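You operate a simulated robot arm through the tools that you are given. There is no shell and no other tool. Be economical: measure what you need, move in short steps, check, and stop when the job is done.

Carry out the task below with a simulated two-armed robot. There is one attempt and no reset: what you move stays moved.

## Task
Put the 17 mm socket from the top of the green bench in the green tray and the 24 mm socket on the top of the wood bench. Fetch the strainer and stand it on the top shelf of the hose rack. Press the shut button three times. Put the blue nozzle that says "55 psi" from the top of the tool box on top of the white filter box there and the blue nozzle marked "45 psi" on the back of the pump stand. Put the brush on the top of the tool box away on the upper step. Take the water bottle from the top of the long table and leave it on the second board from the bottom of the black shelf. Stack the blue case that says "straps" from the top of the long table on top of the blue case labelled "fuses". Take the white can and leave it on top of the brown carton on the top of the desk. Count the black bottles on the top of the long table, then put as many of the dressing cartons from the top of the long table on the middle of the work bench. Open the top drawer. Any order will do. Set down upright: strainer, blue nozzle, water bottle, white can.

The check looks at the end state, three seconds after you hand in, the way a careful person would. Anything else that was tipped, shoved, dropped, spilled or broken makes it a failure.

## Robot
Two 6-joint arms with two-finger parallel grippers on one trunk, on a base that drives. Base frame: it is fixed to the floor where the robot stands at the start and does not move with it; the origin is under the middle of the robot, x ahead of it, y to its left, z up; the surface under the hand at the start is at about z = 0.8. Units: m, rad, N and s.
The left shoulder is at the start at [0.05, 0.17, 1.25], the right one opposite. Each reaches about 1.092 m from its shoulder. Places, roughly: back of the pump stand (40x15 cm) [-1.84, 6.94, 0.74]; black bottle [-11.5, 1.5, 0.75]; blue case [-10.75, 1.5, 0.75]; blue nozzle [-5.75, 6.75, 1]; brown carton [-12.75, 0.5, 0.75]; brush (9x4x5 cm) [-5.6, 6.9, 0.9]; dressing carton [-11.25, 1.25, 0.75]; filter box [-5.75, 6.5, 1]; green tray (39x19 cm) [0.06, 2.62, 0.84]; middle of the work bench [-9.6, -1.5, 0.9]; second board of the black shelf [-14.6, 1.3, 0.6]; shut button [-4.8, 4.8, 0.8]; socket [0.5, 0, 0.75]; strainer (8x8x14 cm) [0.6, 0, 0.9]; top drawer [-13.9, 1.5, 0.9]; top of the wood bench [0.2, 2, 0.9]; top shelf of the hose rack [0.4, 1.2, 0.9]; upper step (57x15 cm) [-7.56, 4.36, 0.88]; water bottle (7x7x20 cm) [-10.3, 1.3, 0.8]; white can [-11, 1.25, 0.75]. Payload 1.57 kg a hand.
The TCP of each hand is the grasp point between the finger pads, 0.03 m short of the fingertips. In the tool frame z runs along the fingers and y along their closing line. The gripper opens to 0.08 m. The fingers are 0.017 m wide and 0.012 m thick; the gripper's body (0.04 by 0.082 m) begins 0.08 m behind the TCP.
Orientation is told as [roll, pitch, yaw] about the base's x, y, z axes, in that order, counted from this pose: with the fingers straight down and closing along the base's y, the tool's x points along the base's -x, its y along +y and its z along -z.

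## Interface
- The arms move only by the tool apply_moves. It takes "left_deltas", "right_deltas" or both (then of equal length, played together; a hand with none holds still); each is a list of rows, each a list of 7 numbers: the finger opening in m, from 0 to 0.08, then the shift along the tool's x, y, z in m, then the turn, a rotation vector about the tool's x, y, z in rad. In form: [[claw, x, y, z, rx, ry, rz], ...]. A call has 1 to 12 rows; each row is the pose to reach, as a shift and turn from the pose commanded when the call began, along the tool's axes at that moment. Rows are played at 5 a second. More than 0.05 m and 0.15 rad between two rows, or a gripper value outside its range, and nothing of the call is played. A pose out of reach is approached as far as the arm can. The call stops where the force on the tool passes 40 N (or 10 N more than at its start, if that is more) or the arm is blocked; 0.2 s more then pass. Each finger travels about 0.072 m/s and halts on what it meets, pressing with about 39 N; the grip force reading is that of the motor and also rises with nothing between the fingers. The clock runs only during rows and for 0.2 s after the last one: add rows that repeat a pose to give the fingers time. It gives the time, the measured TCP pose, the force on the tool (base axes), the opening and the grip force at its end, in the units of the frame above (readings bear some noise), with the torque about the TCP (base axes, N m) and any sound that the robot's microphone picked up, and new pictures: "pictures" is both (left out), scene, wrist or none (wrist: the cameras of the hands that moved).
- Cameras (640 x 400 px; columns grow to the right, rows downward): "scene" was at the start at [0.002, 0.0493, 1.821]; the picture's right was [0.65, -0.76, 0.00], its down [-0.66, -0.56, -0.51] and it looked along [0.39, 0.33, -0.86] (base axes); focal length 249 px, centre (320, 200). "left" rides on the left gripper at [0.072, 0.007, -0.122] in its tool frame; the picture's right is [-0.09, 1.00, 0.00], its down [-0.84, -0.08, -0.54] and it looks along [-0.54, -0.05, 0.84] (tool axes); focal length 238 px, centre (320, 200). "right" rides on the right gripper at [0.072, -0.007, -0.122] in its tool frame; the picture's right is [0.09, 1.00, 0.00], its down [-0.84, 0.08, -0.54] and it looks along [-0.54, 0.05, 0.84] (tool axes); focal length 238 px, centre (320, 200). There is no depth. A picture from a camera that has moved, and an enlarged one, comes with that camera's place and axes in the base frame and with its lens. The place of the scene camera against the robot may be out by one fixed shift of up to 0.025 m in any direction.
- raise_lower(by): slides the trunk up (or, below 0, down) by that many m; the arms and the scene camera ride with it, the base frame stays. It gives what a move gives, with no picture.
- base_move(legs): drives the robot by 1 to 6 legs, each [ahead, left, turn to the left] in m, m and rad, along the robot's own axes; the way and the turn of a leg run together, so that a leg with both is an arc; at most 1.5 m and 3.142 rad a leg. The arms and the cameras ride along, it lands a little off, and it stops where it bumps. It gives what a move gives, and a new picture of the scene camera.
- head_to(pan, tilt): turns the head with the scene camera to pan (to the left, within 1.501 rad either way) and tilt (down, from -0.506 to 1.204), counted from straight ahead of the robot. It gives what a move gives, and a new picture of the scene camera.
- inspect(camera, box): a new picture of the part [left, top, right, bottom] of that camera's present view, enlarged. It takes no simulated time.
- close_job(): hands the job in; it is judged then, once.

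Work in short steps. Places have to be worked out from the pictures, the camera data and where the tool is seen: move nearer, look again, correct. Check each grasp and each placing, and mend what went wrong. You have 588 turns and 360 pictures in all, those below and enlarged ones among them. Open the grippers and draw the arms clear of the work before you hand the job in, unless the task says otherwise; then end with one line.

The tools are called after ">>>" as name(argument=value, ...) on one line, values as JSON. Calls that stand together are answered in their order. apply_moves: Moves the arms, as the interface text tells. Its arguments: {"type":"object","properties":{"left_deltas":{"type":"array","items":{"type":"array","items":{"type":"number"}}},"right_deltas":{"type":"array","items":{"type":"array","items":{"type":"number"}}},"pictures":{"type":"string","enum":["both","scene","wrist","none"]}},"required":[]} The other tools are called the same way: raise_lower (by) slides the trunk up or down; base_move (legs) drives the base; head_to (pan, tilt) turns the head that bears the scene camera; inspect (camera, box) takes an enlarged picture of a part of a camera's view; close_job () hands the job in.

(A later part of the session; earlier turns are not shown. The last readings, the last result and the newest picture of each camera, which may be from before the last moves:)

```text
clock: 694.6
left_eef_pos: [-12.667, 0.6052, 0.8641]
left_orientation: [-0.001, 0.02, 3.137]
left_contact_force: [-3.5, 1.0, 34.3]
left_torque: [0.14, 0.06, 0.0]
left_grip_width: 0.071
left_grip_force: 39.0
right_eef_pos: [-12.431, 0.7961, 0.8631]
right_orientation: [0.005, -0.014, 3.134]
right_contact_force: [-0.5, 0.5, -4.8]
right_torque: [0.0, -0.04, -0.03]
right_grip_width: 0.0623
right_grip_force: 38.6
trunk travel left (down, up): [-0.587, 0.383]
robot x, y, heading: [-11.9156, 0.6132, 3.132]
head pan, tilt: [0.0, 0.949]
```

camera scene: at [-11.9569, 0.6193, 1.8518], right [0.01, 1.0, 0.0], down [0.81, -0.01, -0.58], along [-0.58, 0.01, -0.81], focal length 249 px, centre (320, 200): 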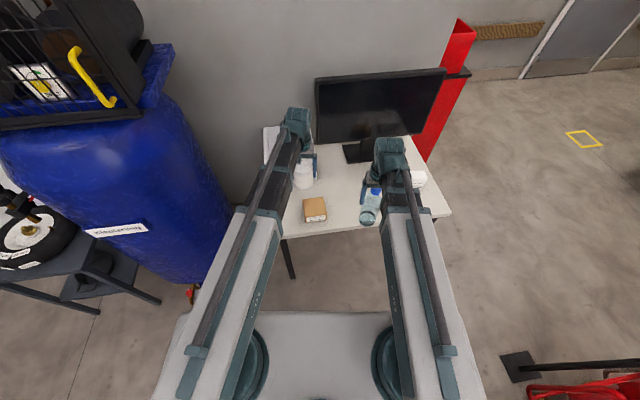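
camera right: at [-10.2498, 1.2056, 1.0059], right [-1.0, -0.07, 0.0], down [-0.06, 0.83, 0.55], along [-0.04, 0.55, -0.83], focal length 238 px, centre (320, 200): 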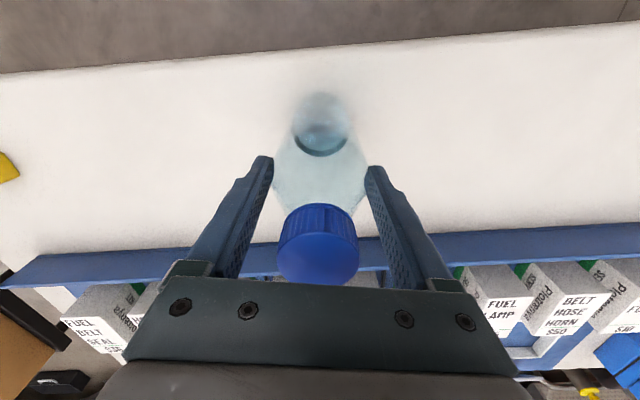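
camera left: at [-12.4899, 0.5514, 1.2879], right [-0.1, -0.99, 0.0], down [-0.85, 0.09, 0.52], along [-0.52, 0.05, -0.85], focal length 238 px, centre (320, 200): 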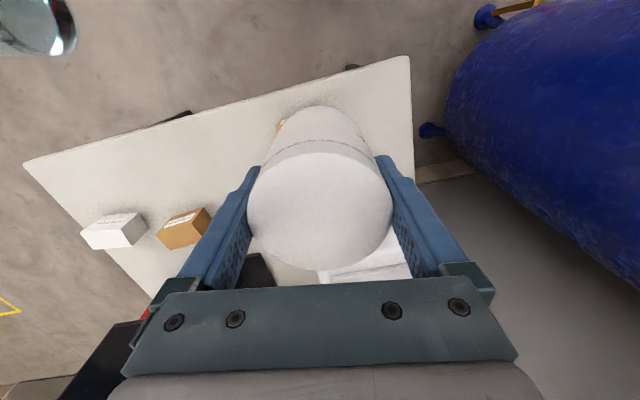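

Contact. I relieve 3 mm, open and raise.

>>> raise_lower(by=0.003)

>>> apply_moves(left_deltas=[[0.073, 0, 0, 0, 0, 0, 0], [0.078, 0, 0, 0, 0, 0, 0], [0.08, 0, 0, 0, 0, 0, 0], [0.08, 0, 0, 0, 0, 0, 0]], pictures="none")

>>> raise_lower(by=0.27)

>>> inspect(camera="left", box=[160, 0, 480, 300])

```text
clock: 695.1
left_eef_pos: [-12.6685, 0.6049, 0.8632]
left_orientation: [0.003, 0.025, 3.133]
left_contact_force: [-0.1, 0.5, -5.0]
left_torque: [-0.01, 0.0, 0.01]
left_grip_width: 0.0706
left_grip_force: 39.0
right_eef_pos: [-12.4326, 0.7968, 0.8637]
right_orientation: [0.005, -0.011, 3.135]
right_contact_force: [0.7, -0.5, -5.0]
right_torque: [0.02, -0.02, -0.02]
right_grip_width: 0.062
right_grip_force: 38.8
trunk travel left (down, up): [-0.59, 0.38]
robot x, y, heading: [-11.9131, 0.6124, 3.127]
head pan, tilt: [0.0, 0.949]
```

```text
clock: 696.1
left_eef_pos: [-12.668, 0.6039, 0.8639]
left_orientation: [0.0, 0.023, 3.134]
left_contact_force: [0.7, -0.8, -0.6]
left_torque: [-0.02, -0.03, 0.01]
left_grip_width: 0.0799
left_grip_force: 0.0
right_eef_pos: [-12.4322, 0.7979, 0.8643]
right_orientation: [0.005, -0.011, 3.134]
right_contact_force: [-0.6, -0.3, -4.8]
right_torque: [0.01, -0.02, -0.01]
right_grip_width: 0.0621
right_grip_force: 39.2
trunk travel left (down, up): [-0.59, 0.38]
robot x, y, heading: [-11.9157, 0.6141, 3.131]
head pan, tilt: [0.0, 0.949]
```

```text
clock: 698.9
left_eef_pos: [-12.6688, 0.6054, 1.1335]
left_orientation: [0.002, 0.023, 3.135]
left_contact_force: [0.6, 0.2, -0.2]
left_torque: [-0.02, 0.0, 0.02]
left_grip_width: 0.0801
left_grip_force: 0.1
right_eef_pos: [-12.4334, 0.7964, 1.1338]
right_orientation: [0.006, -0.011, 3.134]
right_contact_force: [0.1, 0.2, -5.0]
right_torque: [-0.02, 0.03, 0.02]
right_grip_width: 0.0622
right_grip_force: 38.7
trunk travel left (down, up): [-0.86, 0.11]
robot x, y, heading: [-11.9131, 0.6118, 3.13]
head pan, tilt: [0.0, 0.949]
```

```text
1.33 times, centred on (320, 150) of left
camera zoom: at [-12.6001, 0.5975, 1.2581], right [-0.1, -1.0, 0.0], down [-0.85, 0.08, 0.52], along [-0.52, 0.05, -0.85], focal length 318 px, centre (320, 267)
```

zoom: 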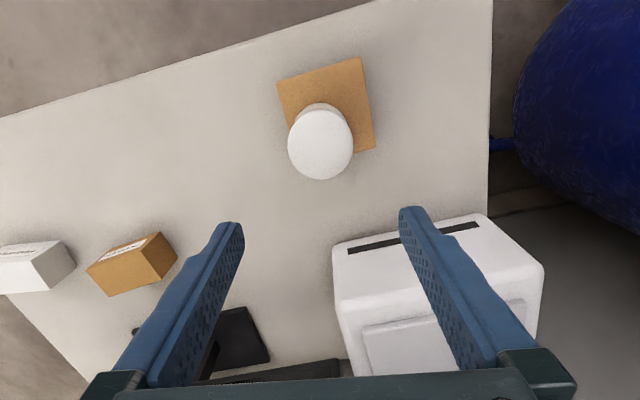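

The can stands on the carton. I retract the left arm and take the long, free way round (past the table's east end) to the red chest and black shelf.

>>> apply_moves(left_deltas=[[0.08, 0.045, 0.015, 0, 0, 0, 0], [0.08, 0.09, 0.03, 0, 0, 0, 0], [0.08, 0.135, 0.045, 0, 0, 0, 0], [0.08, 0.18, 0.06, 0, 0, 0, 0], [0.08, 0.225, 0.08, 0, 0, 0, 0], [0.08, 0.255, 0.1, 0, 0, 0, 0]], pictures="none")

>>> base_move(legs=[[-1.2, 0.1, 0], [-1.2, 0, 0], [-1.15, 0, 0], [0, 0, -1.56], [1.2, 0, 0], [1.3, 0, 0]])

```text
clock: 700.3
left_eef_pos: [-12.4108, 0.5002, 1.1342]
left_orientation: [0.0, 0.023, 3.134]
left_contact_force: [-0.2, -0.1, -0.6]
left_torque: [0.01, -0.02, 0.02]
left_grip_width: 0.0802
left_grip_force: 0.1
left hand out of reach, approached as far as the arm can: row 4, 5, 6
right_eef_pos: [-12.4317, 0.7973, 1.1346]
right_orientation: [0.003, -0.013, 3.135]
right_contact_force: [0.2, -0.6, -4.9]
right_torque: [0.0, 0.02, 0.0]
right_grip_width: 0.0624
right_grip_force: 39.0
trunk travel left (down, up): [-0.86, 0.11]
robot x, y, heading: [-11.9139, 0.6136, 3.13]
head pan, tilt: [0.0, 0.949]
```

```text
clock: 733.2
left_eef_pos: [-8.4551, 3.5157, 1.1342]
left_orientation: [0.001, 0.023, 1.557]
left_contact_force: [-0.5, -0.6, 0.4]
left_torque: [-0.03, 0.0, -0.02]
left_grip_width: 0.0801
left_grip_force: 0.1
right_eef_pos: [-8.1598, 3.5336, 1.1341]
right_orientation: [0.006, -0.01, 1.558]
right_contact_force: [-0.4, 0.2, -5.1]
right_torque: [0.0, 0.01, 0.02]
right_grip_width: 0.0619
right_grip_force: 38.8
trunk travel left (down, up): [-0.86, 0.11]
robot x, y, heading: [-8.3454, 3.0176, 1.552]
head pan, tilt: [0.0, 0.949]
camera scene: at [-8.3561, 3.054, 1.8217], right [1.0, -0.02, 0.0], down [-0.01, -0.81, -0.58], along [0.01, 0.58, -0.81], focal length 249 px, centre (320, 200)
```

scene: 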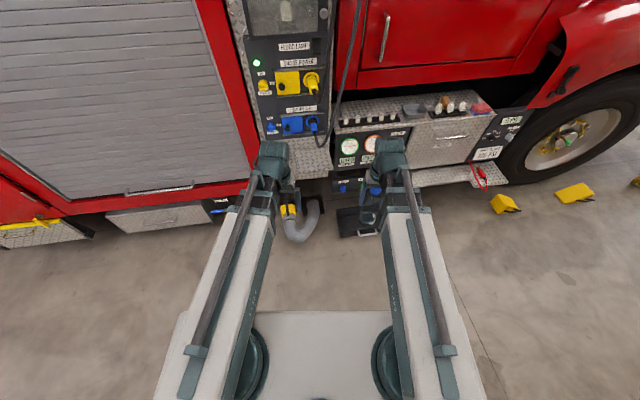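

The truck step's items and the brush look fine from here. I turn to −x and drive along y≈3 to about x=−12.6.

>>> base_move(legs=[[0, 0, 1.59], [1.45, 0, 0], [1.45, 0, 0], [1.35, 0, 0]])

>>> head_to(pan=0.6, tilt=0.3)

```text
clock: 757.3
left_eef_pos: [-13.0774, 2.9476, 1.1335]
left_orientation: [0.002, 0.022, 3.138]
left_contact_force: [-0.4, 1.1, 0.1]
left_torque: [0.02, 0.0, -0.02]
left_grip_width: 0.0799
left_grip_force: 0.1
right_eef_pos: [-13.0993, 3.2426, 1.1334]
right_orientation: [0.003, -0.011, 3.14]
right_contact_force: [0.3, 0.3, -5.7]
right_torque: [0.01, -0.02, 0.02]
right_grip_width: 0.0621
right_grip_force: 38.7
trunk travel left (down, up): [-0.86, 0.11]
robot x, y, heading: [-12.5774, 3.0629, 3.137]
head pan, tilt: [0.0, 0.949]
camera scene: at [-12.6217, 3.0663, 1.8217], right [0.01, 1.0, 0.0], down [0.81, -0.01, -0.58], along [-0.58, 0.0, -0.81], focal length 249 px, centre (320, 200)
```

scene: 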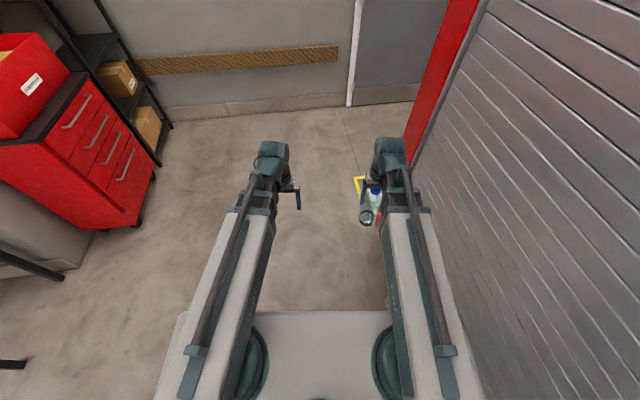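

```text
clock: 758.3
left_eef_pos: [-13.0776, 2.9478, 1.1337]
left_orientation: [0.002, 0.024, 3.137]
left_contact_force: [-0.3, 0.3, 0.0]
left_torque: [0.03, 0.01, 0.0]
left_grip_width: 0.08
left_grip_force: 0.0
right_eef_pos: [-13.0981, 3.2425, 1.1344]
right_orientation: [0.005, -0.011, 3.138]
right_contact_force: [-0.1, -1.0, -5.1]
right_torque: [-0.01, -0.01, 0.01]
right_grip_width: 0.0622
right_grip_force: 38.6
trunk travel left (down, up): [-0.86, 0.11]
robot x, y, heading: [-12.5809, 3.0625, 3.131]
head pan, tilt: [0.6, 0.3]
camera scene: at [-12.626, 3.0136, 1.8775], right [-0.56, 0.83, 0.0], down [0.25, 0.17, -0.95], along [-0.79, -0.53, -0.3], focal length 249 px, centre (320, 200)
```

scene: 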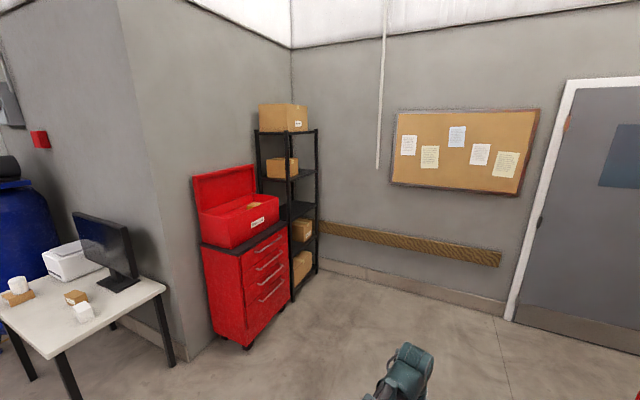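

>>> inspect(camera="scene", box=[180, 90, 340, 360])

```text
1.48 times, centred on (260, 225) of scene
camera zoom: at [-12.626, 3.0136, 1.8775], right [-0.56, 0.83, 0.0], down [0.25, 0.17, -0.95], along [-0.79, -0.53, -0.3], focal length 368 px, centre (409, 163)
```

zoom: 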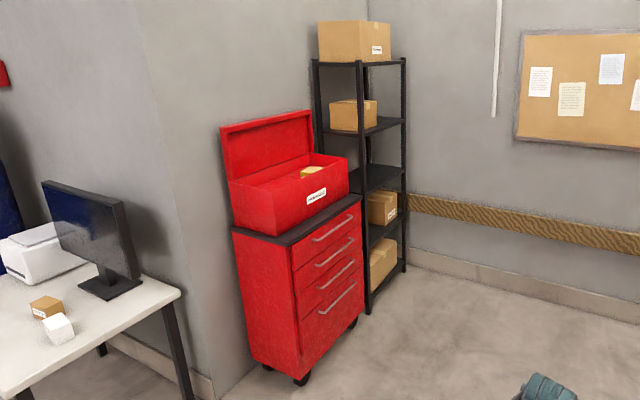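

The second board (z≈0.6) has another board above it, so the bottle must go in with the fingers horizontal. I test whether the wrist can pitch 90° forward with the empty left hand.

>>> apply_moves(left_deltas=[[0.08, -0.0325, 0, -0.0023, 0, -0.143, 0], [0.08, -0.0643, 0, -0.0093, 0, -0.286, 0], [0.08, -0.0948, 0, -0.0206, 0, -0.428, 0], [0.08, -0.1233, 0, -0.0362, 0, -0.571, 0], [0.08, -0.1493, 0, -0.0557, 0, -0.714, 0], [0.08, -0.1723, 0, -0.0787, 0, -0.857, 0], [0.08, -0.1918, 0, -0.1047, 0, -1.0, 0], [0.08, -0.2074, 0, -0.1332, 0, -1.142, 0], [0.08, -0.2188, 0, -0.1637, 0, -1.285, 0], [0.08, -0.2257, 0, -0.1956, 0, -1.428, 0], [0.08, -0.228, 0, -0.228, 0, -1.571, 0]], pictures="scene")

```text
clock: 760.7
left_eef_pos: [-13.3123, 2.9482, 1.3493]
left_orientation: [-0.136, -1.546, -3.011]
left_contact_force: [-0.5, 1.2, 0.3]
left_torque: [-0.01, 0.01, 0.01]
left_grip_width: 0.0804
left_grip_force: 0.1
left hand out of reach, approached as far as the arm can: row 9, 10, 11
right_eef_pos: [-13.0983, 3.2422, 1.1339]
right_orientation: [0.005, -0.011, 3.138]
right_contact_force: [0.1, -0.2, -5.6]
right_torque: [-0.02, 0.0, 0.0]
right_grip_width: 0.0623
right_grip_force: 39.0
trunk travel left (down, up): [-0.86, 0.11]
robot x, y, heading: [-12.5779, 3.0603, 3.133]
head pan, tilt: [0.6, 0.3]
camera scene: at [-12.626, 3.0136, 1.8776], right [-0.56, 0.83, 0.0], down [0.25, 0.17, -0.96], along [-0.79, -0.53, -0.3], focal length 249 px, centre (320, 200)
```

scene: 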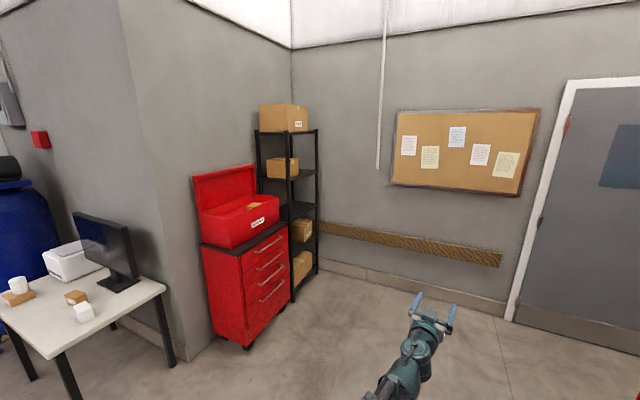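

The wrist pitches fully. Before choosing the grip I look at the shelf from its front: I drive to (−14.3, 2.9) and face −y.

>>> base_move(legs=[[1.4, 0, 0], [0.25, 0.1, 0], [0, 0, 1.57]])

>>> head_to(pan=-0.05, tilt=0.5)

>>> inspect(camera="scene", box=[200, 60, 480, 340])

```text
clock: 773.2
left_eef_pos: [-14.1063, 2.2409, 1.3488]
left_orientation: [0.035, -1.547, -1.573]
left_contact_force: [0.1, -0.3, -1.0]
left_torque: [0.0, 0.02, -0.01]
left_grip_width: 0.08
left_grip_force: 0.1
right_eef_pos: [-14.4101, 2.4427, 1.1345]
right_orientation: [0.005, -0.01, -1.537]
right_contact_force: [1.1, 0.2, -4.7]
right_torque: [0.07, 0.02, 0.0]
right_grip_width: 0.0621
right_grip_force: 39.6
trunk travel left (down, up): [-0.86, 0.11]
robot x, y, heading: [-14.2492, 2.9711, -1.542]
head pan, tilt: [0.6, 0.3]
camera scene: at [-14.2025, 2.9385, 1.8776], right [-0.81, -0.59, 0.0], down [-0.17, 0.24, -0.96], along [0.56, -0.77, -0.3], focal length 249 px, centre (320, 200)
```

scene: 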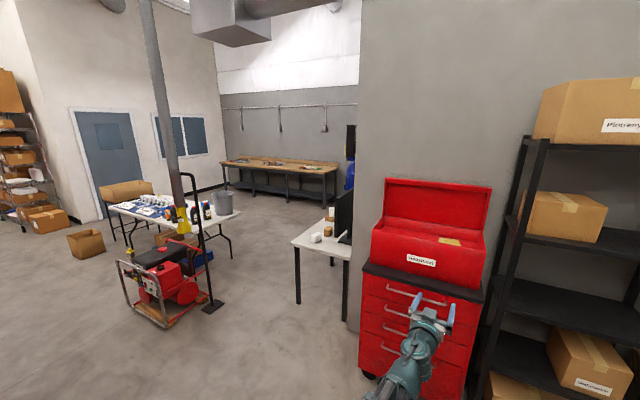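

```text
clock: 774.2
left_eef_pos: [-14.1073, 2.2392, 1.3491]
left_orientation: [0.04, -1.548, -1.578]
left_contact_force: [0.4, -0.1, 0.0]
left_torque: [0.01, -0.01, -0.01]
left_grip_width: 0.0798
left_grip_force: 0.1
right_eef_pos: [-14.4094, 2.4439, 1.1345]
right_orientation: [0.007, -0.011, -1.539]
right_contact_force: [0.8, 0.0, -5.0]
right_torque: [-0.02, -0.02, -0.01]
right_grip_width: 0.0618
right_grip_force: 39.7
trunk travel left (down, up): [-0.86, 0.11]
robot x, y, heading: [-14.2491, 2.9733, -1.539]
head pan, tilt: [-0.051, 0.499]
camera scene: at [-14.2595, 2.9229, 1.8592], right [-1.0, 0.02, 0.0], down [0.01, 0.48, -0.88], along [-0.02, -0.88, -0.48], focal length 249 px, centre (320, 200)
```

scene: 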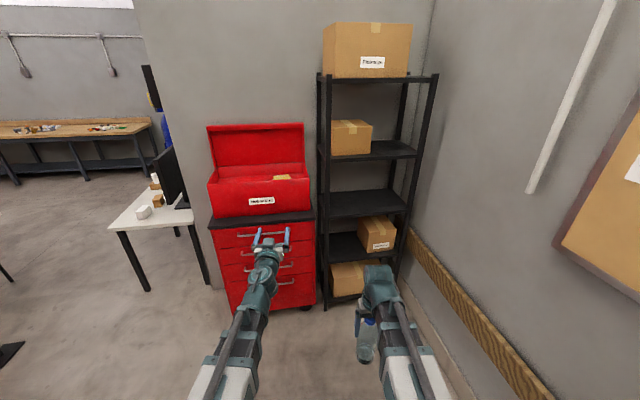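

```text
1.43 times, centred on (340, 200) of scene
camera zoom: at [-14.2595, 2.9229, 1.8592], right [-1.0, 0.02, 0.0], down [0.01, 0.48, -0.88], along [-0.02, -0.88, -0.48], focal length 355 px, centre (291, 200)
```

zoom: 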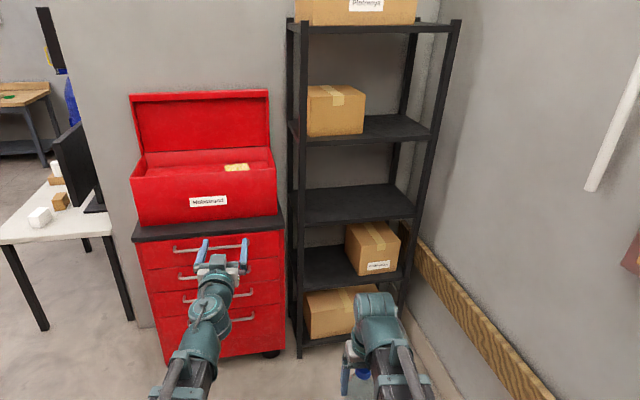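

Board 2's free part is its left side (x≈−14.46); only a horizontal grip fits. I'll set the bottle on the desk's free corner and regrip it with horizontal fingers. Driving to (−12.88, 2.02).

>>> base_move(legs=[[0, 1.37, -0.03], [0.95, 0, 0]])

>>> head_to(pan=-0.1, tilt=0.85)

```text
clock: 785.5
left_eef_pos: [-12.7769, 1.324, 1.3495]
left_orientation: [0.039, -1.547, -1.61]
left_contact_force: [0.6, -0.4, 0.0]
left_torque: [-0.02, 0.04, -0.02]
left_grip_width: 0.0799
left_grip_force: 0.1
right_eef_pos: [-13.0722, 1.5365, 1.1351]
right_orientation: [0.005, -0.011, -1.568]
right_contact_force: [0.4, -0.1, -5.3]
right_torque: [0.03, 0.0, 0.02]
right_grip_width: 0.0622
right_grip_force: 39.1
trunk travel left (down, up): [-0.86, 0.11]
robot x, y, heading: [-12.8911, 2.056, -1.571]
head pan, tilt: [-0.051, 0.499]
camera scene: at [-12.9074, 2.0111, 1.8592], right [-1.0, 0.05, 0.0], down [0.03, 0.48, -0.88], along [-0.05, -0.88, -0.48], focal length 249 px, centre (320, 200)
```

scene: 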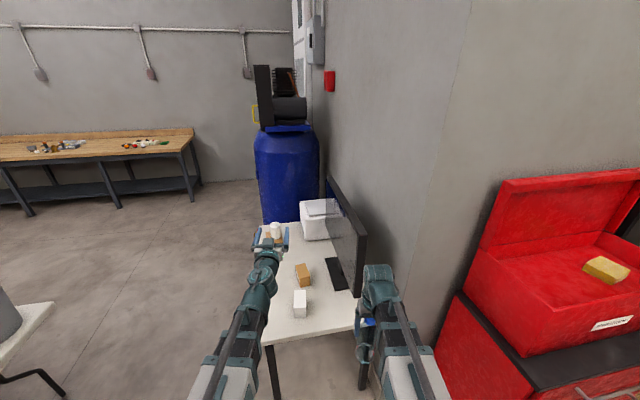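

```text
clock: 786.3
left_eef_pos: [-12.7775, 1.3249, 1.3483]
left_orientation: [0.043, -1.548, -1.613]
left_contact_force: [-0.2, 0.1, -0.2]
left_torque: [0.01, 0.01, 0.0]
left_grip_width: 0.0801
left_grip_force: 0.1
right_eef_pos: [-13.0719, 1.537, 1.1329]
right_orientation: [0.006, -0.012, -1.569]
right_contact_force: [-0.5, 0.2, -4.9]
right_torque: [0.03, 0.0, -0.03]
right_grip_width: 0.0621
right_grip_force: 38.7
trunk travel left (down, up): [-0.86, 0.11]
robot x, y, heading: [-12.8968, 2.0584, -1.575]
head pan, tilt: [-0.099, 0.85]
camera scene: at [-12.9106, 2.0246, 1.8293], right [-0.99, 0.1, 0.0], down [0.08, 0.75, -0.66], along [-0.07, -0.66, -0.75], focal length 249 px, centre (320, 200)
```

scene: 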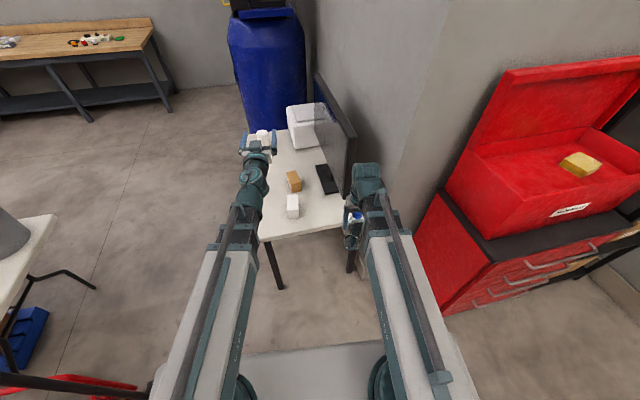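

The spot (−13.0, 1.2) is free. I extend the right hand there and lower the bottle.

>>> apply_moves(right_deltas=[[0.02, -0.042, 0.009, 0, 0, 0, 0], [0.02, -0.084, 0.018, 0, 0, 0, 0], [0.02, -0.126, 0.027, 0, 0, 0, 0], [0.02, -0.168, 0.036, 0, 0, 0, 0], [0.02, -0.21, 0.045, 0, 0, 0, 0], [0.02, -0.253, 0.054, 0, 0, 0, 0], [0.02, -0.295, 0.063, 0, 0, 0, 0], [0.02, -0.337, 0.072, 0, 0, 0, 0]], pictures="none")

>>> raise_lower(by=-0.23)

>>> inspect(camera="scene", box=[240, 120, 400, 260])

```text
clock: 788.1
left_eef_pos: [-12.7774, 1.3231, 1.3494]
left_orientation: [0.034, -1.546, -1.601]
left_contact_force: [-0.2, -0.3, -0.1]
left_torque: [-0.02, 0.03, 0.0]
left_grip_width: 0.08
left_grip_force: 0.0
right_eef_pos: [-12.997, 1.1977, 1.1334]
right_orientation: [0.006, -0.01, -1.569]
right_contact_force: [0.6, -0.1, -6.6]
right_torque: [0.04, -0.02, 0.04]
right_grip_width: 0.0619
right_grip_force: 38.9
right hand out of reach, approached as far as the arm can: row 4, 5, 6, 7
trunk travel left (down, up): [-0.86, 0.11]
robot x, y, heading: [-12.8956, 2.0621, -1.57]
head pan, tilt: [-0.099, 0.85]
```

```text
clock: 790.5
left_eef_pos: [-12.7761, 1.3242, 1.1193]
left_orientation: [0.041, -1.546, -1.608]
left_contact_force: [-0.4, 0.0, 0.1]
left_torque: [-0.02, 0.02, 0.06]
left_grip_width: 0.0801
left_grip_force: 0.1
right_eef_pos: [-12.9973, 1.1991, 0.9038]
right_orientation: [0.004, -0.011, -1.568]
right_contact_force: [-1.0, -0.2, -4.6]
right_torque: [-0.01, -0.02, -0.02]
right_grip_width: 0.0619
right_grip_force: 39.0
trunk travel left (down, up): [-0.63, 0.34]
robot x, y, heading: [-12.8941, 2.0511, -1.574]
head pan, tilt: [-0.099, 0.85]
```

```text
2.86 times, centred on (320, 190) of scene
camera zoom: at [-12.9105, 2.0247, 1.5993], right [-0.99, 0.1, 0.0], down [0.08, 0.75, -0.66], along [-0.07, -0.66, -0.75], focal length 711 px, centre (320, 229)
```

zoom: 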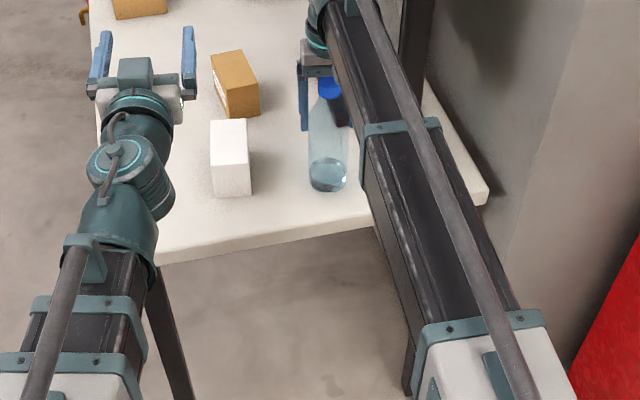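

>>> raise_lower(by=-0.014)

>>> raise_lower(by=-0.005)

```text
clock: 791.1
left_eef_pos: [-12.7764, 1.3248, 1.1049]
left_orientation: [0.039, -1.547, -1.606]
left_contact_force: [-0.6, 0.0, 0.2]
left_torque: [0.02, -0.01, 0.02]
left_grip_width: 0.0801
left_grip_force: 0.1
right_eef_pos: [-12.9983, 1.1993, 0.8901]
right_orientation: [0.007, -0.011, -1.568]
right_contact_force: [-0.2, -0.4, -5.4]
right_torque: [0.02, 0.0, 0.0]
right_grip_width: 0.0622
right_grip_force: 38.9
trunk travel left (down, up): [-0.616, 0.354]
robot x, y, heading: [-12.8955, 2.0535, -1.574]
head pan, tilt: [-0.099, 0.85]
```

```text
clock: 791.7
left_eef_pos: [-12.7767, 1.3246, 1.0995]
left_orientation: [0.039, -1.547, -1.606]
left_contact_force: [0.5, -0.1, -0.5]
left_torque: [0.0, -0.01, 0.0]
left_grip_width: 0.0799
left_grip_force: 0.1
right_eef_pos: [-12.9981, 1.1994, 0.8852]
right_orientation: [0.005, -0.013, -1.569]
right_contact_force: [-0.2, -1.4, 0.9]
right_torque: [-0.12, 0.12, -0.02]
right_grip_width: 0.0622
right_grip_force: 39.3
trunk travel left (down, up): [-0.611, 0.359]
robot x, y, heading: [-12.893, 2.0573, -1.569]
head pan, tilt: [-0.099, 0.85]
```

Touching. 2 mm more, open, raise.

>>> raise_lower(by=-0.002)

>>> apply_moves(right_deltas=[[0.065, 0, 0, 0, 0, 0, 0], [0.072, 0, 0, 0, 0, 0, 0], [0.08, 0, 0, 0, 0, 0, 0], [0.08, 0, 0, 0, 0, 0, 0]], pictures="none")

>>> raise_lower(by=0.25)

>>> apply_moves(right_deltas=[[0.08, 0.045, -0.005, 0, 0, 0, 0], [0.08, 0.09, -0.01, 0, 0, 0, 0], [0.08, 0.135, -0.015, 0, 0, 0, 0], [0.08, 0.18, -0.02, 0, 0, 0, 0], [0.08, 0.225, -0.025, 0, 0, 0, 0], [0.08, 0.27, -0.03, 0, 0, 0, 0], [0.08, 0.315, -0.035, 0, 0, 0, 0], [0.08, 0.35, -0.04, 0, 0, 0, 0], [0.08, 0.385, -0.04, 0, 0, 0, 0]], pictures="scene")

```text
clock: 792.2
left_eef_pos: [-12.7766, 1.326, 1.0997]
left_orientation: [0.028, -1.547, -1.595]
left_contact_force: [-0.1, 1.0, 0.5]
left_torque: [0.01, -0.02, -0.01]
left_grip_width: 0.08
left_grip_force: 0.1
right_eef_pos: [-12.9987, 1.2, 0.8858]
right_orientation: [0.004, -0.015, -1.569]
right_contact_force: [0.7, -8.8, 27.5]
right_torque: [-0.43, 0.11, 0.05]
right_grip_width: 0.0623
right_grip_force: 39.1
trunk travel left (down, up): [-0.609, 0.361]
robot x, y, heading: [-12.8923, 2.0548, -1.573]
head pan, tilt: [-0.099, 0.85]
```

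```text
clock: 793.2
left_eef_pos: [-12.775, 1.3257, 1.0991]
left_orientation: [0.039, -1.546, -1.609]
left_contact_force: [0.4, 0.3, 0.3]
left_torque: [-0.01, -0.03, 0.0]
left_grip_width: 0.0801
left_grip_force: 0.0
right_eef_pos: [-12.9988, 1.1981, 0.8831]
right_orientation: [0.005, -0.013, -1.568]
right_contact_force: [-0.7, -1.3, -0.2]
right_torque: [0.04, -0.01, 0.03]
right_grip_width: 0.0801
right_grip_force: 0.1
trunk travel left (down, up): [-0.609, 0.361]
robot x, y, heading: [-12.8934, 2.0588, -1.572]
head pan, tilt: [-0.099, 0.85]
```

```text
clock: 795.8
left_eef_pos: [-12.7764, 1.3241, 1.3485]
left_orientation: [0.042, -1.547, -1.606]
left_contact_force: [-0.6, 0.1, -0.2]
left_torque: [-0.02, 0.02, 0.04]
left_grip_width: 0.0802
left_grip_force: 0.0
right_eef_pos: [-12.9978, 1.199, 1.1331]
right_orientation: [0.007, -0.013, -1.569]
right_contact_force: [0.1, 0.2, -0.9]
right_torque: [0.02, -0.01, 0.01]
right_grip_width: 0.0801
right_grip_force: 0.0
trunk travel left (down, up): [-0.859, 0.111]
robot x, y, heading: [-12.8936, 2.0545, -1.574]
head pan, tilt: [-0.099, 0.85]
```

```text
clock: 797.8
left_eef_pos: [-12.7765, 1.3252, 1.3488]
left_orientation: [0.037, -1.548, -1.61]
left_contact_force: [0.0, -0.3, -0.9]
left_torque: [0.03, -0.01, 0.0]
left_grip_width: 0.0794
left_grip_force: 0.1
right_eef_pos: [-13.038, 1.5872, 1.1326]
right_orientation: [0.006, -0.012, -1.569]
right_contact_force: [-0.5, -0.2, 0.1]
right_torque: [-0.07, 0.01, -0.01]
right_grip_width: 0.08
right_grip_force: 0.0
right hand out of reach, approached as far as the arm can: row 9
trunk travel left (down, up): [-0.859, 0.111]
robot x, y, heading: [-12.8907, 2.0531, -1.571]
head pan, tilt: [-0.099, 0.85]
camera scene: at [-12.9104, 2.0262, 1.8283], right [-0.99, 0.1, 0.0], down [0.08, 0.75, -0.66], along [-0.07, -0.66, -0.75], focal length 249 px, centre (320, 200)
```

scene: 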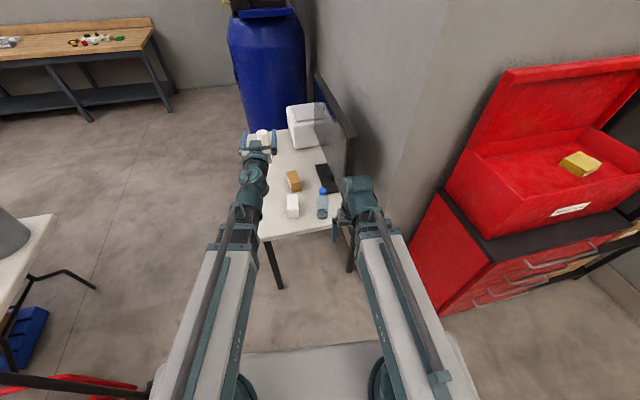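

The bottle stands on the desk. I pitch the right hand to horizontal (staying back from the bottle).

>>> apply_moves(right_deltas=[[0.08, -0.0308, 0, -0.0022, 0, -0.143, 0], [0.08, -0.0609, 0, -0.0088, 0, -0.286, 0], [0.08, -0.0897, 0, -0.0195, 0, -0.428, 0], [0.08, -0.1168, 0, -0.0343, 0, -0.571, 0], [0.08, -0.1414, 0, -0.0528, 0, -0.714, 0], [0.08, -0.1632, 0, -0.0746, 0, -0.857, 0], [0.08, -0.1818, 0, -0.0993, 0, -1.0, 0], [0.08, -0.1965, 0, -0.1262, 0, -1.142, 0], [0.08, -0.2073, 0, -0.1551, 0, -1.285, 0], [0.08, -0.2138, 0, -0.1853, 0, -1.428, 0], [0.08, -0.216, 0, -0.216, 0, -1.571, 0]], pictures="none")

>>> raise_lower(by=-0.3)

>>> inspect(camera="right", box=[0, 0, 640, 400])

>>> inspect(camera="scene", box=[240, 120, 420, 260])

```text
clock: 800.2
left_eef_pos: [-12.777, 1.3236, 1.3488]
left_orientation: [0.038, -1.547, -1.604]
left_contact_force: [0.7, 0.8, 0.1]
left_torque: [0.02, -0.01, -0.01]
left_grip_width: 0.0801
left_grip_force: 0.0
right_eef_pos: [-13.0417, 1.3719, 1.3467]
right_orientation: [0.186, -1.533, -1.764]
right_contact_force: [-0.2, 0.1, 0.4]
right_torque: [-0.01, 0.02, 0.04]
right_grip_width: 0.0799
right_grip_force: 0.0
right hand out of reach, approached as far as the arm can: row 8, 9, 10, 11
trunk travel left (down, up): [-0.859, 0.111]
robot x, y, heading: [-12.8922, 2.0569, -1.567]
head pan, tilt: [-0.099, 0.85]
```

```text
clock: 803.2
left_eef_pos: [-12.7774, 1.3244, 1.0487]
left_orientation: [0.041, -1.545, -1.606]
left_contact_force: [-0.7, 0.6, 0.0]
left_torque: [0.06, 0.03, -0.01]
left_grip_width: 0.0798
left_grip_force: 0.0
right_eef_pos: [-13.0421, 1.3714, 1.0441]
right_orientation: [0.137, -1.534, -1.714]
right_contact_force: [-0.4, 0.2, -0.4]
right_torque: [0.01, 0.0, 0.0]
right_grip_width: 0.08
right_grip_force: 0.0
trunk travel left (down, up): [-0.559, 0.411]
robot x, y, heading: [-12.8916, 2.0565, -1.575]
head pan, tilt: [-0.099, 0.85]
```

```text
1.00 times, centred on (320, 200) of right (not enlarged: the box is as wide or as high as the picture)
camera zoom: at [-13.0479, 1.497, 0.9783], right [1.0, 0.0, -0.09], down [0.08, 0.51, 0.86], along [0.04, -0.86, 0.51], focal length 238 px, centre (320, 200)
```

zoom: 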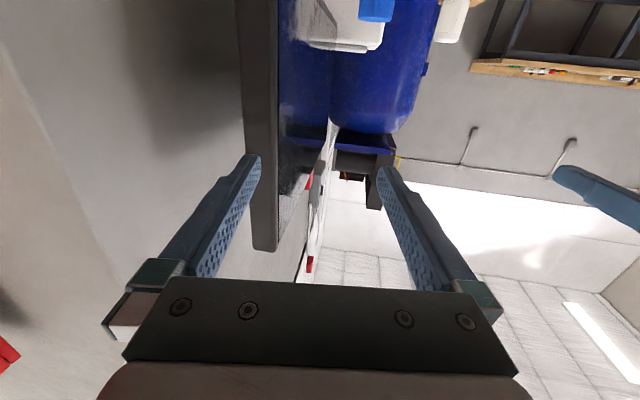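

```text
2.86 times, centred on (330, 190) of scene
camera zoom: at [-12.9104, 2.0253, 1.5283], right [-0.99, 0.1, 0.0], down [0.08, 0.75, -0.66], along [-0.07, -0.66, -0.75], focal length 711 px, centre (291, 229)
```

zoom: 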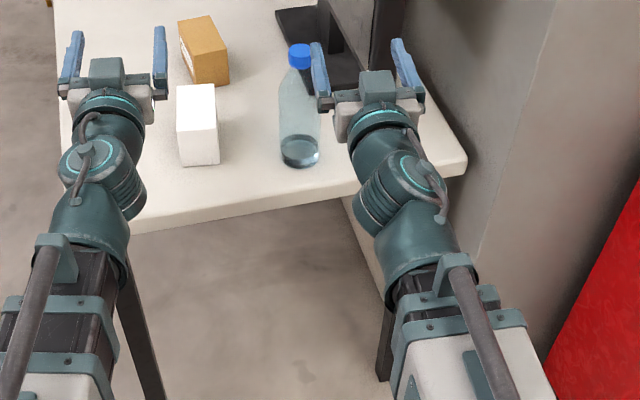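

Horizontal works. I align x with the bottle (+4.3 cm), lower to z≈0.87, and inspect before advancing.

>>> apply_moves(right_deltas=[[0.08, 0, 0.022, 0, 0, 0, 0], [0.08, 0, 0.043, 0, 0, 0, 0], [0.08, 0, 0.043, 0, 0, 0, 0]], pictures="none")

>>> raise_lower(by=-0.172)

>>> inspect(camera="right", box=[0, 0, 640, 400])

>>> inspect(camera="scene", box=[240, 100, 420, 240])

```text
clock: 804.0
left_eef_pos: [-12.7777, 1.3247, 1.047]
left_orientation: [0.035, -1.547, -1.606]
left_contact_force: [-0.3, 0.2, -0.8]
left_torque: [0.04, -0.02, -0.01]
left_grip_width: 0.08
left_grip_force: 0.1
right_eef_pos: [-12.999, 1.3711, 1.0457]
right_orientation: [0.134, -1.533, -1.715]
right_contact_force: [-0.4, -0.3, -0.6]
right_torque: [0.0, 0.02, -0.02]
right_grip_width: 0.08
right_grip_force: 0.1
trunk travel left (down, up): [-0.559, 0.411]
robot x, y, heading: [-12.8906, 2.0555, -1.571]
head pan, tilt: [-0.099, 0.85]
```

```text
clock: 805.9
left_eef_pos: [-12.7776, 1.3245, 0.8758]
left_orientation: [0.04, -1.547, -1.609]
left_contact_force: [-0.1, 0.0, -0.9]
left_torque: [0.04, -0.01, 0.01]
left_grip_width: 0.08
left_grip_force: 0.1
right_eef_pos: [-12.9995, 1.3716, 0.8733]
right_orientation: [0.135, -1.533, -1.715]
right_contact_force: [-0.2, 0.9, -0.2]
right_torque: [0.01, -0.02, -0.06]
right_grip_width: 0.08
right_grip_force: 0.0
trunk travel left (down, up): [-0.387, 0.583]
robot x, y, heading: [-12.8953, 2.0578, -1.575]
head pan, tilt: [-0.099, 0.85]
```

```text
1.00 times, centred on (320, 200) of right (not enlarged: the box is as wide or as high as the picture)
camera zoom: at [-13.005, 1.4962, 0.8063], right [1.0, 0.0, -0.09], down [0.08, 0.51, 0.86], along [0.04, -0.86, 0.51], focal length 238 px, centre (320, 200)
```

zoom: 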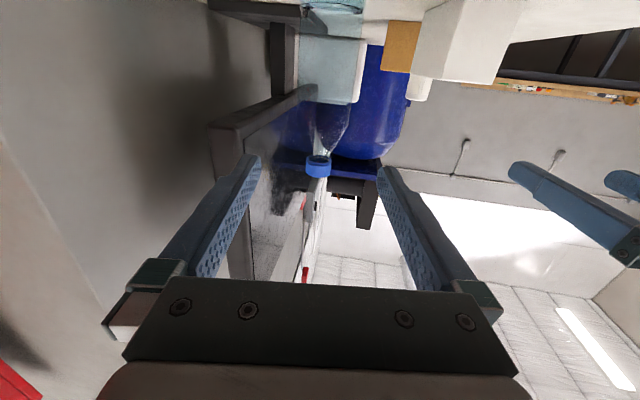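

```text
2.86 times, centred on (330, 170) of scene
camera zoom: at [-12.9104, 2.0253, 1.3563], right [-0.99, 0.1, 0.0], down [0.08, 0.75, -0.66], along [-0.07, -0.66, -0.75], focal length 711 px, centre (291, 286)
```

zoom: 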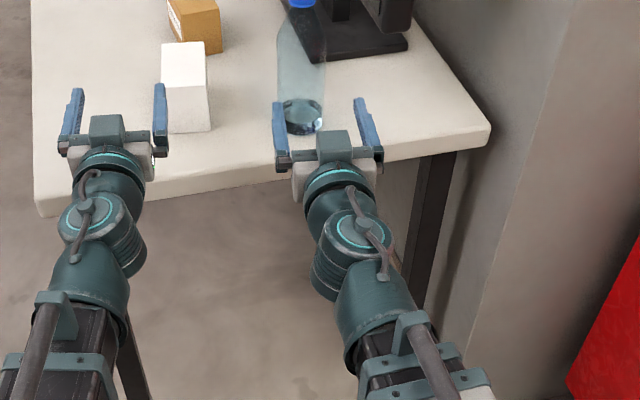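

The bottle lies between the finger lines (x −12.999). I advance 17 cm.

>>> apply_moves(right_deltas=[[0.08, 0, 0, 0.043, 0, 0, 0], [0.08, 0, 0, 0.086, 0, 0, 0], [0.08, 0, 0.001, 0.129, 0, 0, 0], [0.08, 0, 0.001, 0.172, 0, 0, 0], [0.08, 0, 0.001, 0.172, 0, 0, 0]], pictures="wrist")

```text
clock: 807.1
left_eef_pos: [-12.7766, 1.3235, 0.8758]
left_orientation: [0.039, -1.548, -1.608]
left_contact_force: [-0.1, -0.3, 0.2]
left_torque: [-0.02, -0.02, 0.01]
left_grip_width: 0.0803
left_grip_force: 0.1
right_eef_pos: [-13.0, 1.2031, 0.8728]
right_orientation: [0.125, -1.531, -1.705]
right_contact_force: [-0.7, -0.5, -0.2]
right_torque: [0.0, 0.03, 0.02]
right_grip_width: 0.0802
right_grip_force: 0.0
right hand out of reach, approached as far as the arm can: row 2, 3, 4, 5
trunk travel left (down, up): [-0.387, 0.583]
robot x, y, heading: [-12.8951, 2.0586, -1.569]
head pan, tilt: [-0.099, 0.85]
camera right: at [-13.0044, 1.3266, 0.8059], right [1.0, 0.0, -0.09], down [0.08, 0.51, 0.86], along [0.04, -0.86, 0.51], focal length 238 px, centre (320, 200)
```

right: 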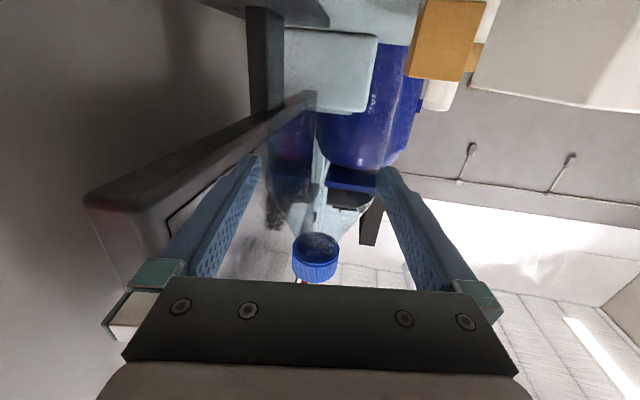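

Bottle is between the fingers. I close on it and lift slightly.

>>> apply_moves(right_deltas=[[0.07, 0, 0, 0, 0, 0, 0], [0.06, 0, 0, 0, 0, 0, 0], [0.045, 0, 0, 0, 0, 0, 0], [0.03, 0, 0, 0, 0, 0, 0], [0.03, 0, 0, 0, 0, 0, 0]], pictures="none")

>>> raise_lower(by=0.15)

>>> inspect(camera="scene", box=[240, 100, 420, 260])

```text
clock: 808.3
left_eef_pos: [-12.7759, 1.325, 0.876]
left_orientation: [0.031, -1.547, -1.6]
left_contact_force: [0.5, -0.4, -0.4]
left_torque: [0.04, 0.03, -0.01]
left_grip_width: 0.0803
left_grip_force: 0.1
right_eef_pos: [-12.9992, 1.2014, 0.8727]
right_orientation: [0.129, -1.533, -1.707]
right_contact_force: [3.0, -1.3, 1.8]
right_torque: [-0.07, -0.09, 0.06]
right_grip_width: 0.062
right_grip_force: 38.9
trunk travel left (down, up): [-0.387, 0.583]
robot x, y, heading: [-12.899, 2.0588, -1.57]
head pan, tilt: [-0.099, 0.85]
```

```text
clock: 810.1
left_eef_pos: [-12.7763, 1.3243, 1.0257]
left_orientation: [0.041, -1.546, -1.609]
left_contact_force: [-0.4, -0.4, -0.2]
left_torque: [0.02, 0.0, -0.01]
left_grip_width: 0.0799
left_grip_force: 0.1
right_eef_pos: [-12.9986, 1.2016, 1.0235]
right_orientation: [0.127, -1.53, -1.705]
right_contact_force: [-0.2, -0.3, -5.3]
right_torque: [0.02, 0.01, -0.01]
right_grip_width: 0.0621
right_grip_force: 39.0
trunk travel left (down, up): [-0.537, 0.433]
robot x, y, heading: [-12.8944, 2.0554, -1.569]
head pan, tilt: [-0.099, 0.85]
```

```text
2.50 times, centred on (330, 180) of scene
camera zoom: at [-12.9105, 2.0245, 1.5062], right [-0.99, 0.1, 0.0], down [0.08, 0.75, -0.66], along [-0.07, -0.66, -0.75], focal length 622 px, centre (295, 250)
```

zoom: 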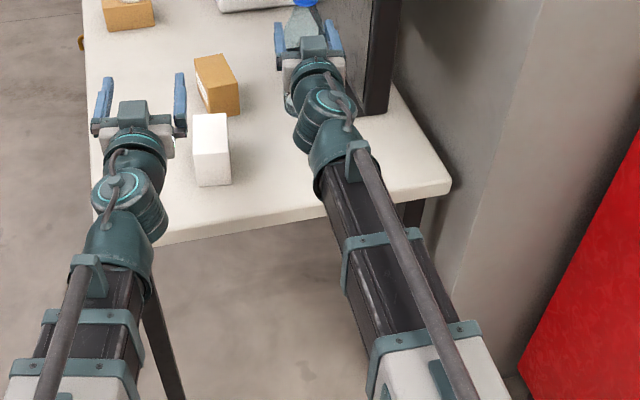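

Bottle gripped sideways (62 mm). I retract the right arm and bring the left hand back to vertical, then back off.

>>> apply_moves(right_deltas=[[0.03, 0, 0, -0.016, 0, 0, 0], [0.03, 0, 0, -0.032, 0, 0, 0], [0.03, 0, 0, -0.048, 0, 0, 0], [0.03, 0, 0, -0.064, 0, 0, 0], [0.03, 0, 0, -0.08, 0, 0, 0], [0.03, 0, 0, -0.096, 0, 0, 0], [0.03, 0, 0, -0.112, 0, 0, 0], [0.03, 0, 0, -0.128, 0, 0, 0], [0.03, 0, 0, -0.144, 0, 0, 0], [0.03, 0, 0, -0.156, 0, 0, 0], [0.03, 0, 0, -0.165, 0, 0, 0]], left_deltas=[[0.08, 0.0307, 0, -0.0022, 0, 0.143, 0], [0.08, 0.0608, 0, -0.0087, 0, 0.286, 0], [0.08, 0.0896, 0, -0.0195, 0, 0.428, 0], [0.08, 0.1167, 0, -0.0342, 0, 0.571, 0], [0.08, 0.1414, 0, -0.0527, 0, 0.714, 0], [0.08, 0.1632, 0, -0.0745, 0, 0.857, 0], [0.08, 0.1817, 0, -0.0993, 0, 1.0, 0], [0.08, 0.1964, 0, -0.1261, 0, 1.142, 0], [0.08, 0.2072, 0, -0.1551, 0, 1.285, 0], [0.08, 0.2138, 0, -0.1852, 0, 1.428, 0], [0.08, 0.216, 0, -0.216, 0, 1.545, 0]], pictures="none")

>>> base_move(legs=[[-0.75, 0, 0]])

```text
clock: 812.5
left_eef_pos: [-12.7764, 1.5467, 0.8116]
left_orientation: [0.001, 0.001, -1.568]
left_contact_force: [-1.0, 0.2, -0.8]
left_torque: [0.04, -0.03, -0.02]
left_grip_width: 0.0799
left_grip_force: 0.1
left hand out of reach, approached as far as the arm can: row 4, 5, 6, 8, 9, 10, 11
right_eef_pos: [-12.9993, 1.3661, 1.023]
right_orientation: [0.131, -1.532, -1.711]
right_contact_force: [-0.6, 0.2, -4.7]
right_torque: [0.02, -0.03, 0.01]
right_grip_width: 0.0622
right_grip_force: 39.5
right hand out of reach, approached as far as the arm can: row 6, 7, 8, 9, 10, 11
trunk travel left (down, up): [-0.537, 0.433]
robot x, y, heading: [-12.8952, 2.0559, -1.57]
head pan, tilt: [-0.099, 0.85]
```

```text
clock: 816.5
left_eef_pos: [-12.7739, 2.3015, 0.8114]
left_orientation: [0.002, -0.003, -1.564]
left_contact_force: [-0.7, -0.5, -0.5]
left_torque: [0.03, -0.01, -0.01]
left_grip_width: 0.0803
left_grip_force: 0.1
right_eef_pos: [-12.9959, 2.1238, 1.0239]
right_orientation: [0.132, -1.532, -1.707]
right_contact_force: [-0.8, 0.2, -5.3]
right_torque: [0.03, -0.01, -0.02]
right_grip_width: 0.0622
right_grip_force: 38.7
trunk travel left (down, up): [-0.537, 0.433]
robot x, y, heading: [-12.8964, 2.8142, -1.567]
head pan, tilt: [-0.099, 0.85]
camera scene: at [-12.9106, 2.7809, 1.5062], right [-1.0, 0.1, 0.0], down [0.07, 0.75, -0.66], along [-0.06, -0.66, -0.75], focal length 249 px, centre (320, 200)
```

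scene: 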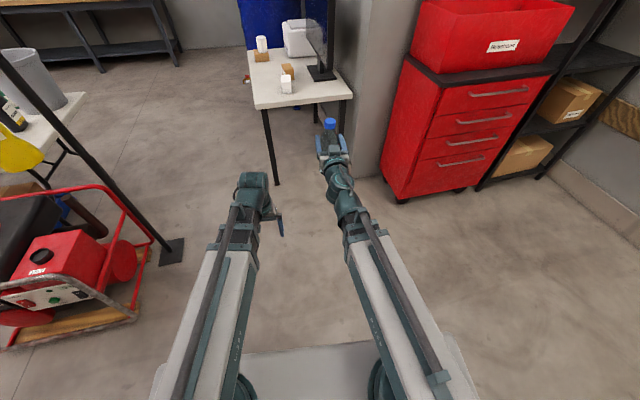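

I swing the left arm out to the left side, then drive to the shelf's front.

>>> apply_moves(left_deltas=[[0.08, 0.004, 0.047, 0, 0, 0, 0], [0.08, 0.009, 0.094, 0, 0, 0, 0], [0.08, 0.013, 0.141, 0, 0, 0, 0], [0.08, 0.0175, 0.188, 0, 0, 0, 0], [0.08, 0.042, 0.23, 0, 0, 0, 0], [0.08, 0.067, 0.272, 0, 0, 0, 0], [0.08, 0.092, 0.314, 0, 0, 0, 0], [0.08, 0.1175, 0.356, 0, 0, 0, 0], [0.08, 0.156, 0.384, 0, 0, 0, 0], [0.08, 0.195, 0.412, 0, 0, 0, 0], [0.08, 0.234, 0.44, 0, 0, 0, 0], [0.08, 0.2725, 0.466, 0, 0, 0, 0]], pictures="none")

>>> apply_moves(left_deltas=[[0.08, 0.042, 0.01, 0, 0, 0, 0], [0.08, 0.085, 0.02, 0, 0, 0, 0], [0.08, 0.127, 0.03, 0, 0, 0, 0], [0.08, 0.17, 0.04, 0, 0, 0, 0]], pictures="none")

>>> base_move(legs=[[0, -1.39, -0.004]])

>>> head_to(pan=0.0, tilt=0.6)

```text
clock: 819.1
left_eef_pos: [-12.3117, 2.5796, 0.8111]
left_orientation: [0.0, -0.002, -1.567]
left_contact_force: [-0.5, -0.6, -0.4]
left_torque: [-0.03, -0.02, 0.02]
left_grip_width: 0.0802
left_grip_force: 0.1
right_eef_pos: [-12.9952, 2.1222, 1.0222]
right_orientation: [0.131, -1.531, -1.707]
right_contact_force: [-0.7, -0.1, -5.1]
right_torque: [0.03, -0.02, 0.01]
right_grip_width: 0.0619
right_grip_force: 38.4
trunk travel left (down, up): [-0.537, 0.433]
robot x, y, heading: [-12.8924, 2.8172, -1.57]
head pan, tilt: [-0.099, 0.85]
```

```text
clock: 820.1
left_eef_pos: [-12.2718, 2.749, 0.8113]
left_orientation: [0.001, -0.001, -1.566]
left_contact_force: [-0.2, -0.4, 0.3]
left_torque: [0.02, 0.03, -0.03]
left_grip_width: 0.0799
left_grip_force: 0.0
right_eef_pos: [-12.996, 2.1224, 1.0234]
right_orientation: [0.134, -1.534, -1.708]
right_contact_force: [-0.2, -0.6, -5.0]
right_torque: [-0.01, 0.01, 0.01]
right_grip_width: 0.0623
right_grip_force: 38.5
trunk travel left (down, up): [-0.537, 0.433]
robot x, y, heading: [-12.8918, 2.8154, -1.566]
head pan, tilt: [-0.099, 0.85]
```

```text
clock: 827.1
left_eef_pos: [-13.6738, 2.7451, 0.8123]
left_orientation: [0.0, -0.001, -1.571]
left_contact_force: [0.4, 0.3, -0.1]
left_torque: [0.01, 0.04, -0.03]
left_grip_width: 0.0803
left_grip_force: 0.1
right_eef_pos: [-14.4, 2.1235, 1.023]
right_orientation: [0.133, -1.531, -1.711]
right_contact_force: [-0.1, 0.0, -3.9]
right_torque: [0.02, -0.01, -0.01]
right_grip_width: 0.0621
right_grip_force: 38.8
trunk travel left (down, up): [-0.537, 0.433]
robot x, y, heading: [-14.2935, 2.8165, -1.577]
head pan, tilt: [-0.099, 0.85]
camera scene: at [-14.3116, 2.7818, 1.5062], right [-0.99, 0.1, 0.0], down [0.08, 0.75, -0.66], along [-0.07, -0.66, -0.75], focal length 249 px, centre (320, 200)
```

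scene: 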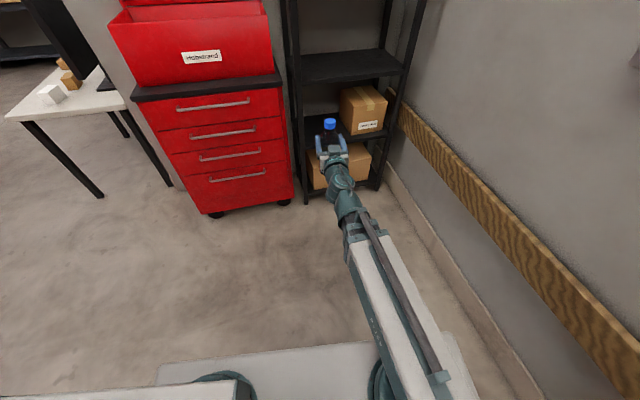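

```text
clock: 827.9
left_eef_pos: [-13.6739, 2.7447, 0.8114]
left_orientation: [0.001, -0.001, -1.571]
left_contact_force: [-0.4, -0.2, 0.2]
left_torque: [-0.01, 0.02, 0.02]
left_grip_width: 0.0801
left_grip_force: 0.1
right_eef_pos: [-14.4007, 2.1242, 1.0239]
right_orientation: [0.132, -1.533, -1.713]
right_contact_force: [-0.9, -0.8, -4.1]
right_torque: [0.04, 0.01, -0.01]
right_grip_width: 0.0622
right_grip_force: 39.2
trunk travel left (down, up): [-0.537, 0.433]
robot x, y, heading: [-14.2969, 2.8166, -1.575]
head pan, tilt: [0.0, 0.6]
camera scene: at [-14.3039, 2.7712, 1.527], right [-1.0, 0.0, 0.0], down [0.0, 0.57, -0.82], along [0.0, -0.82, -0.57], focal length 249 px, centre (320, 200)
```

scene: 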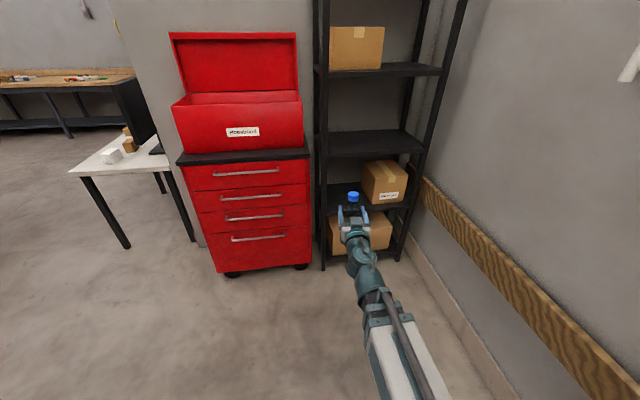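

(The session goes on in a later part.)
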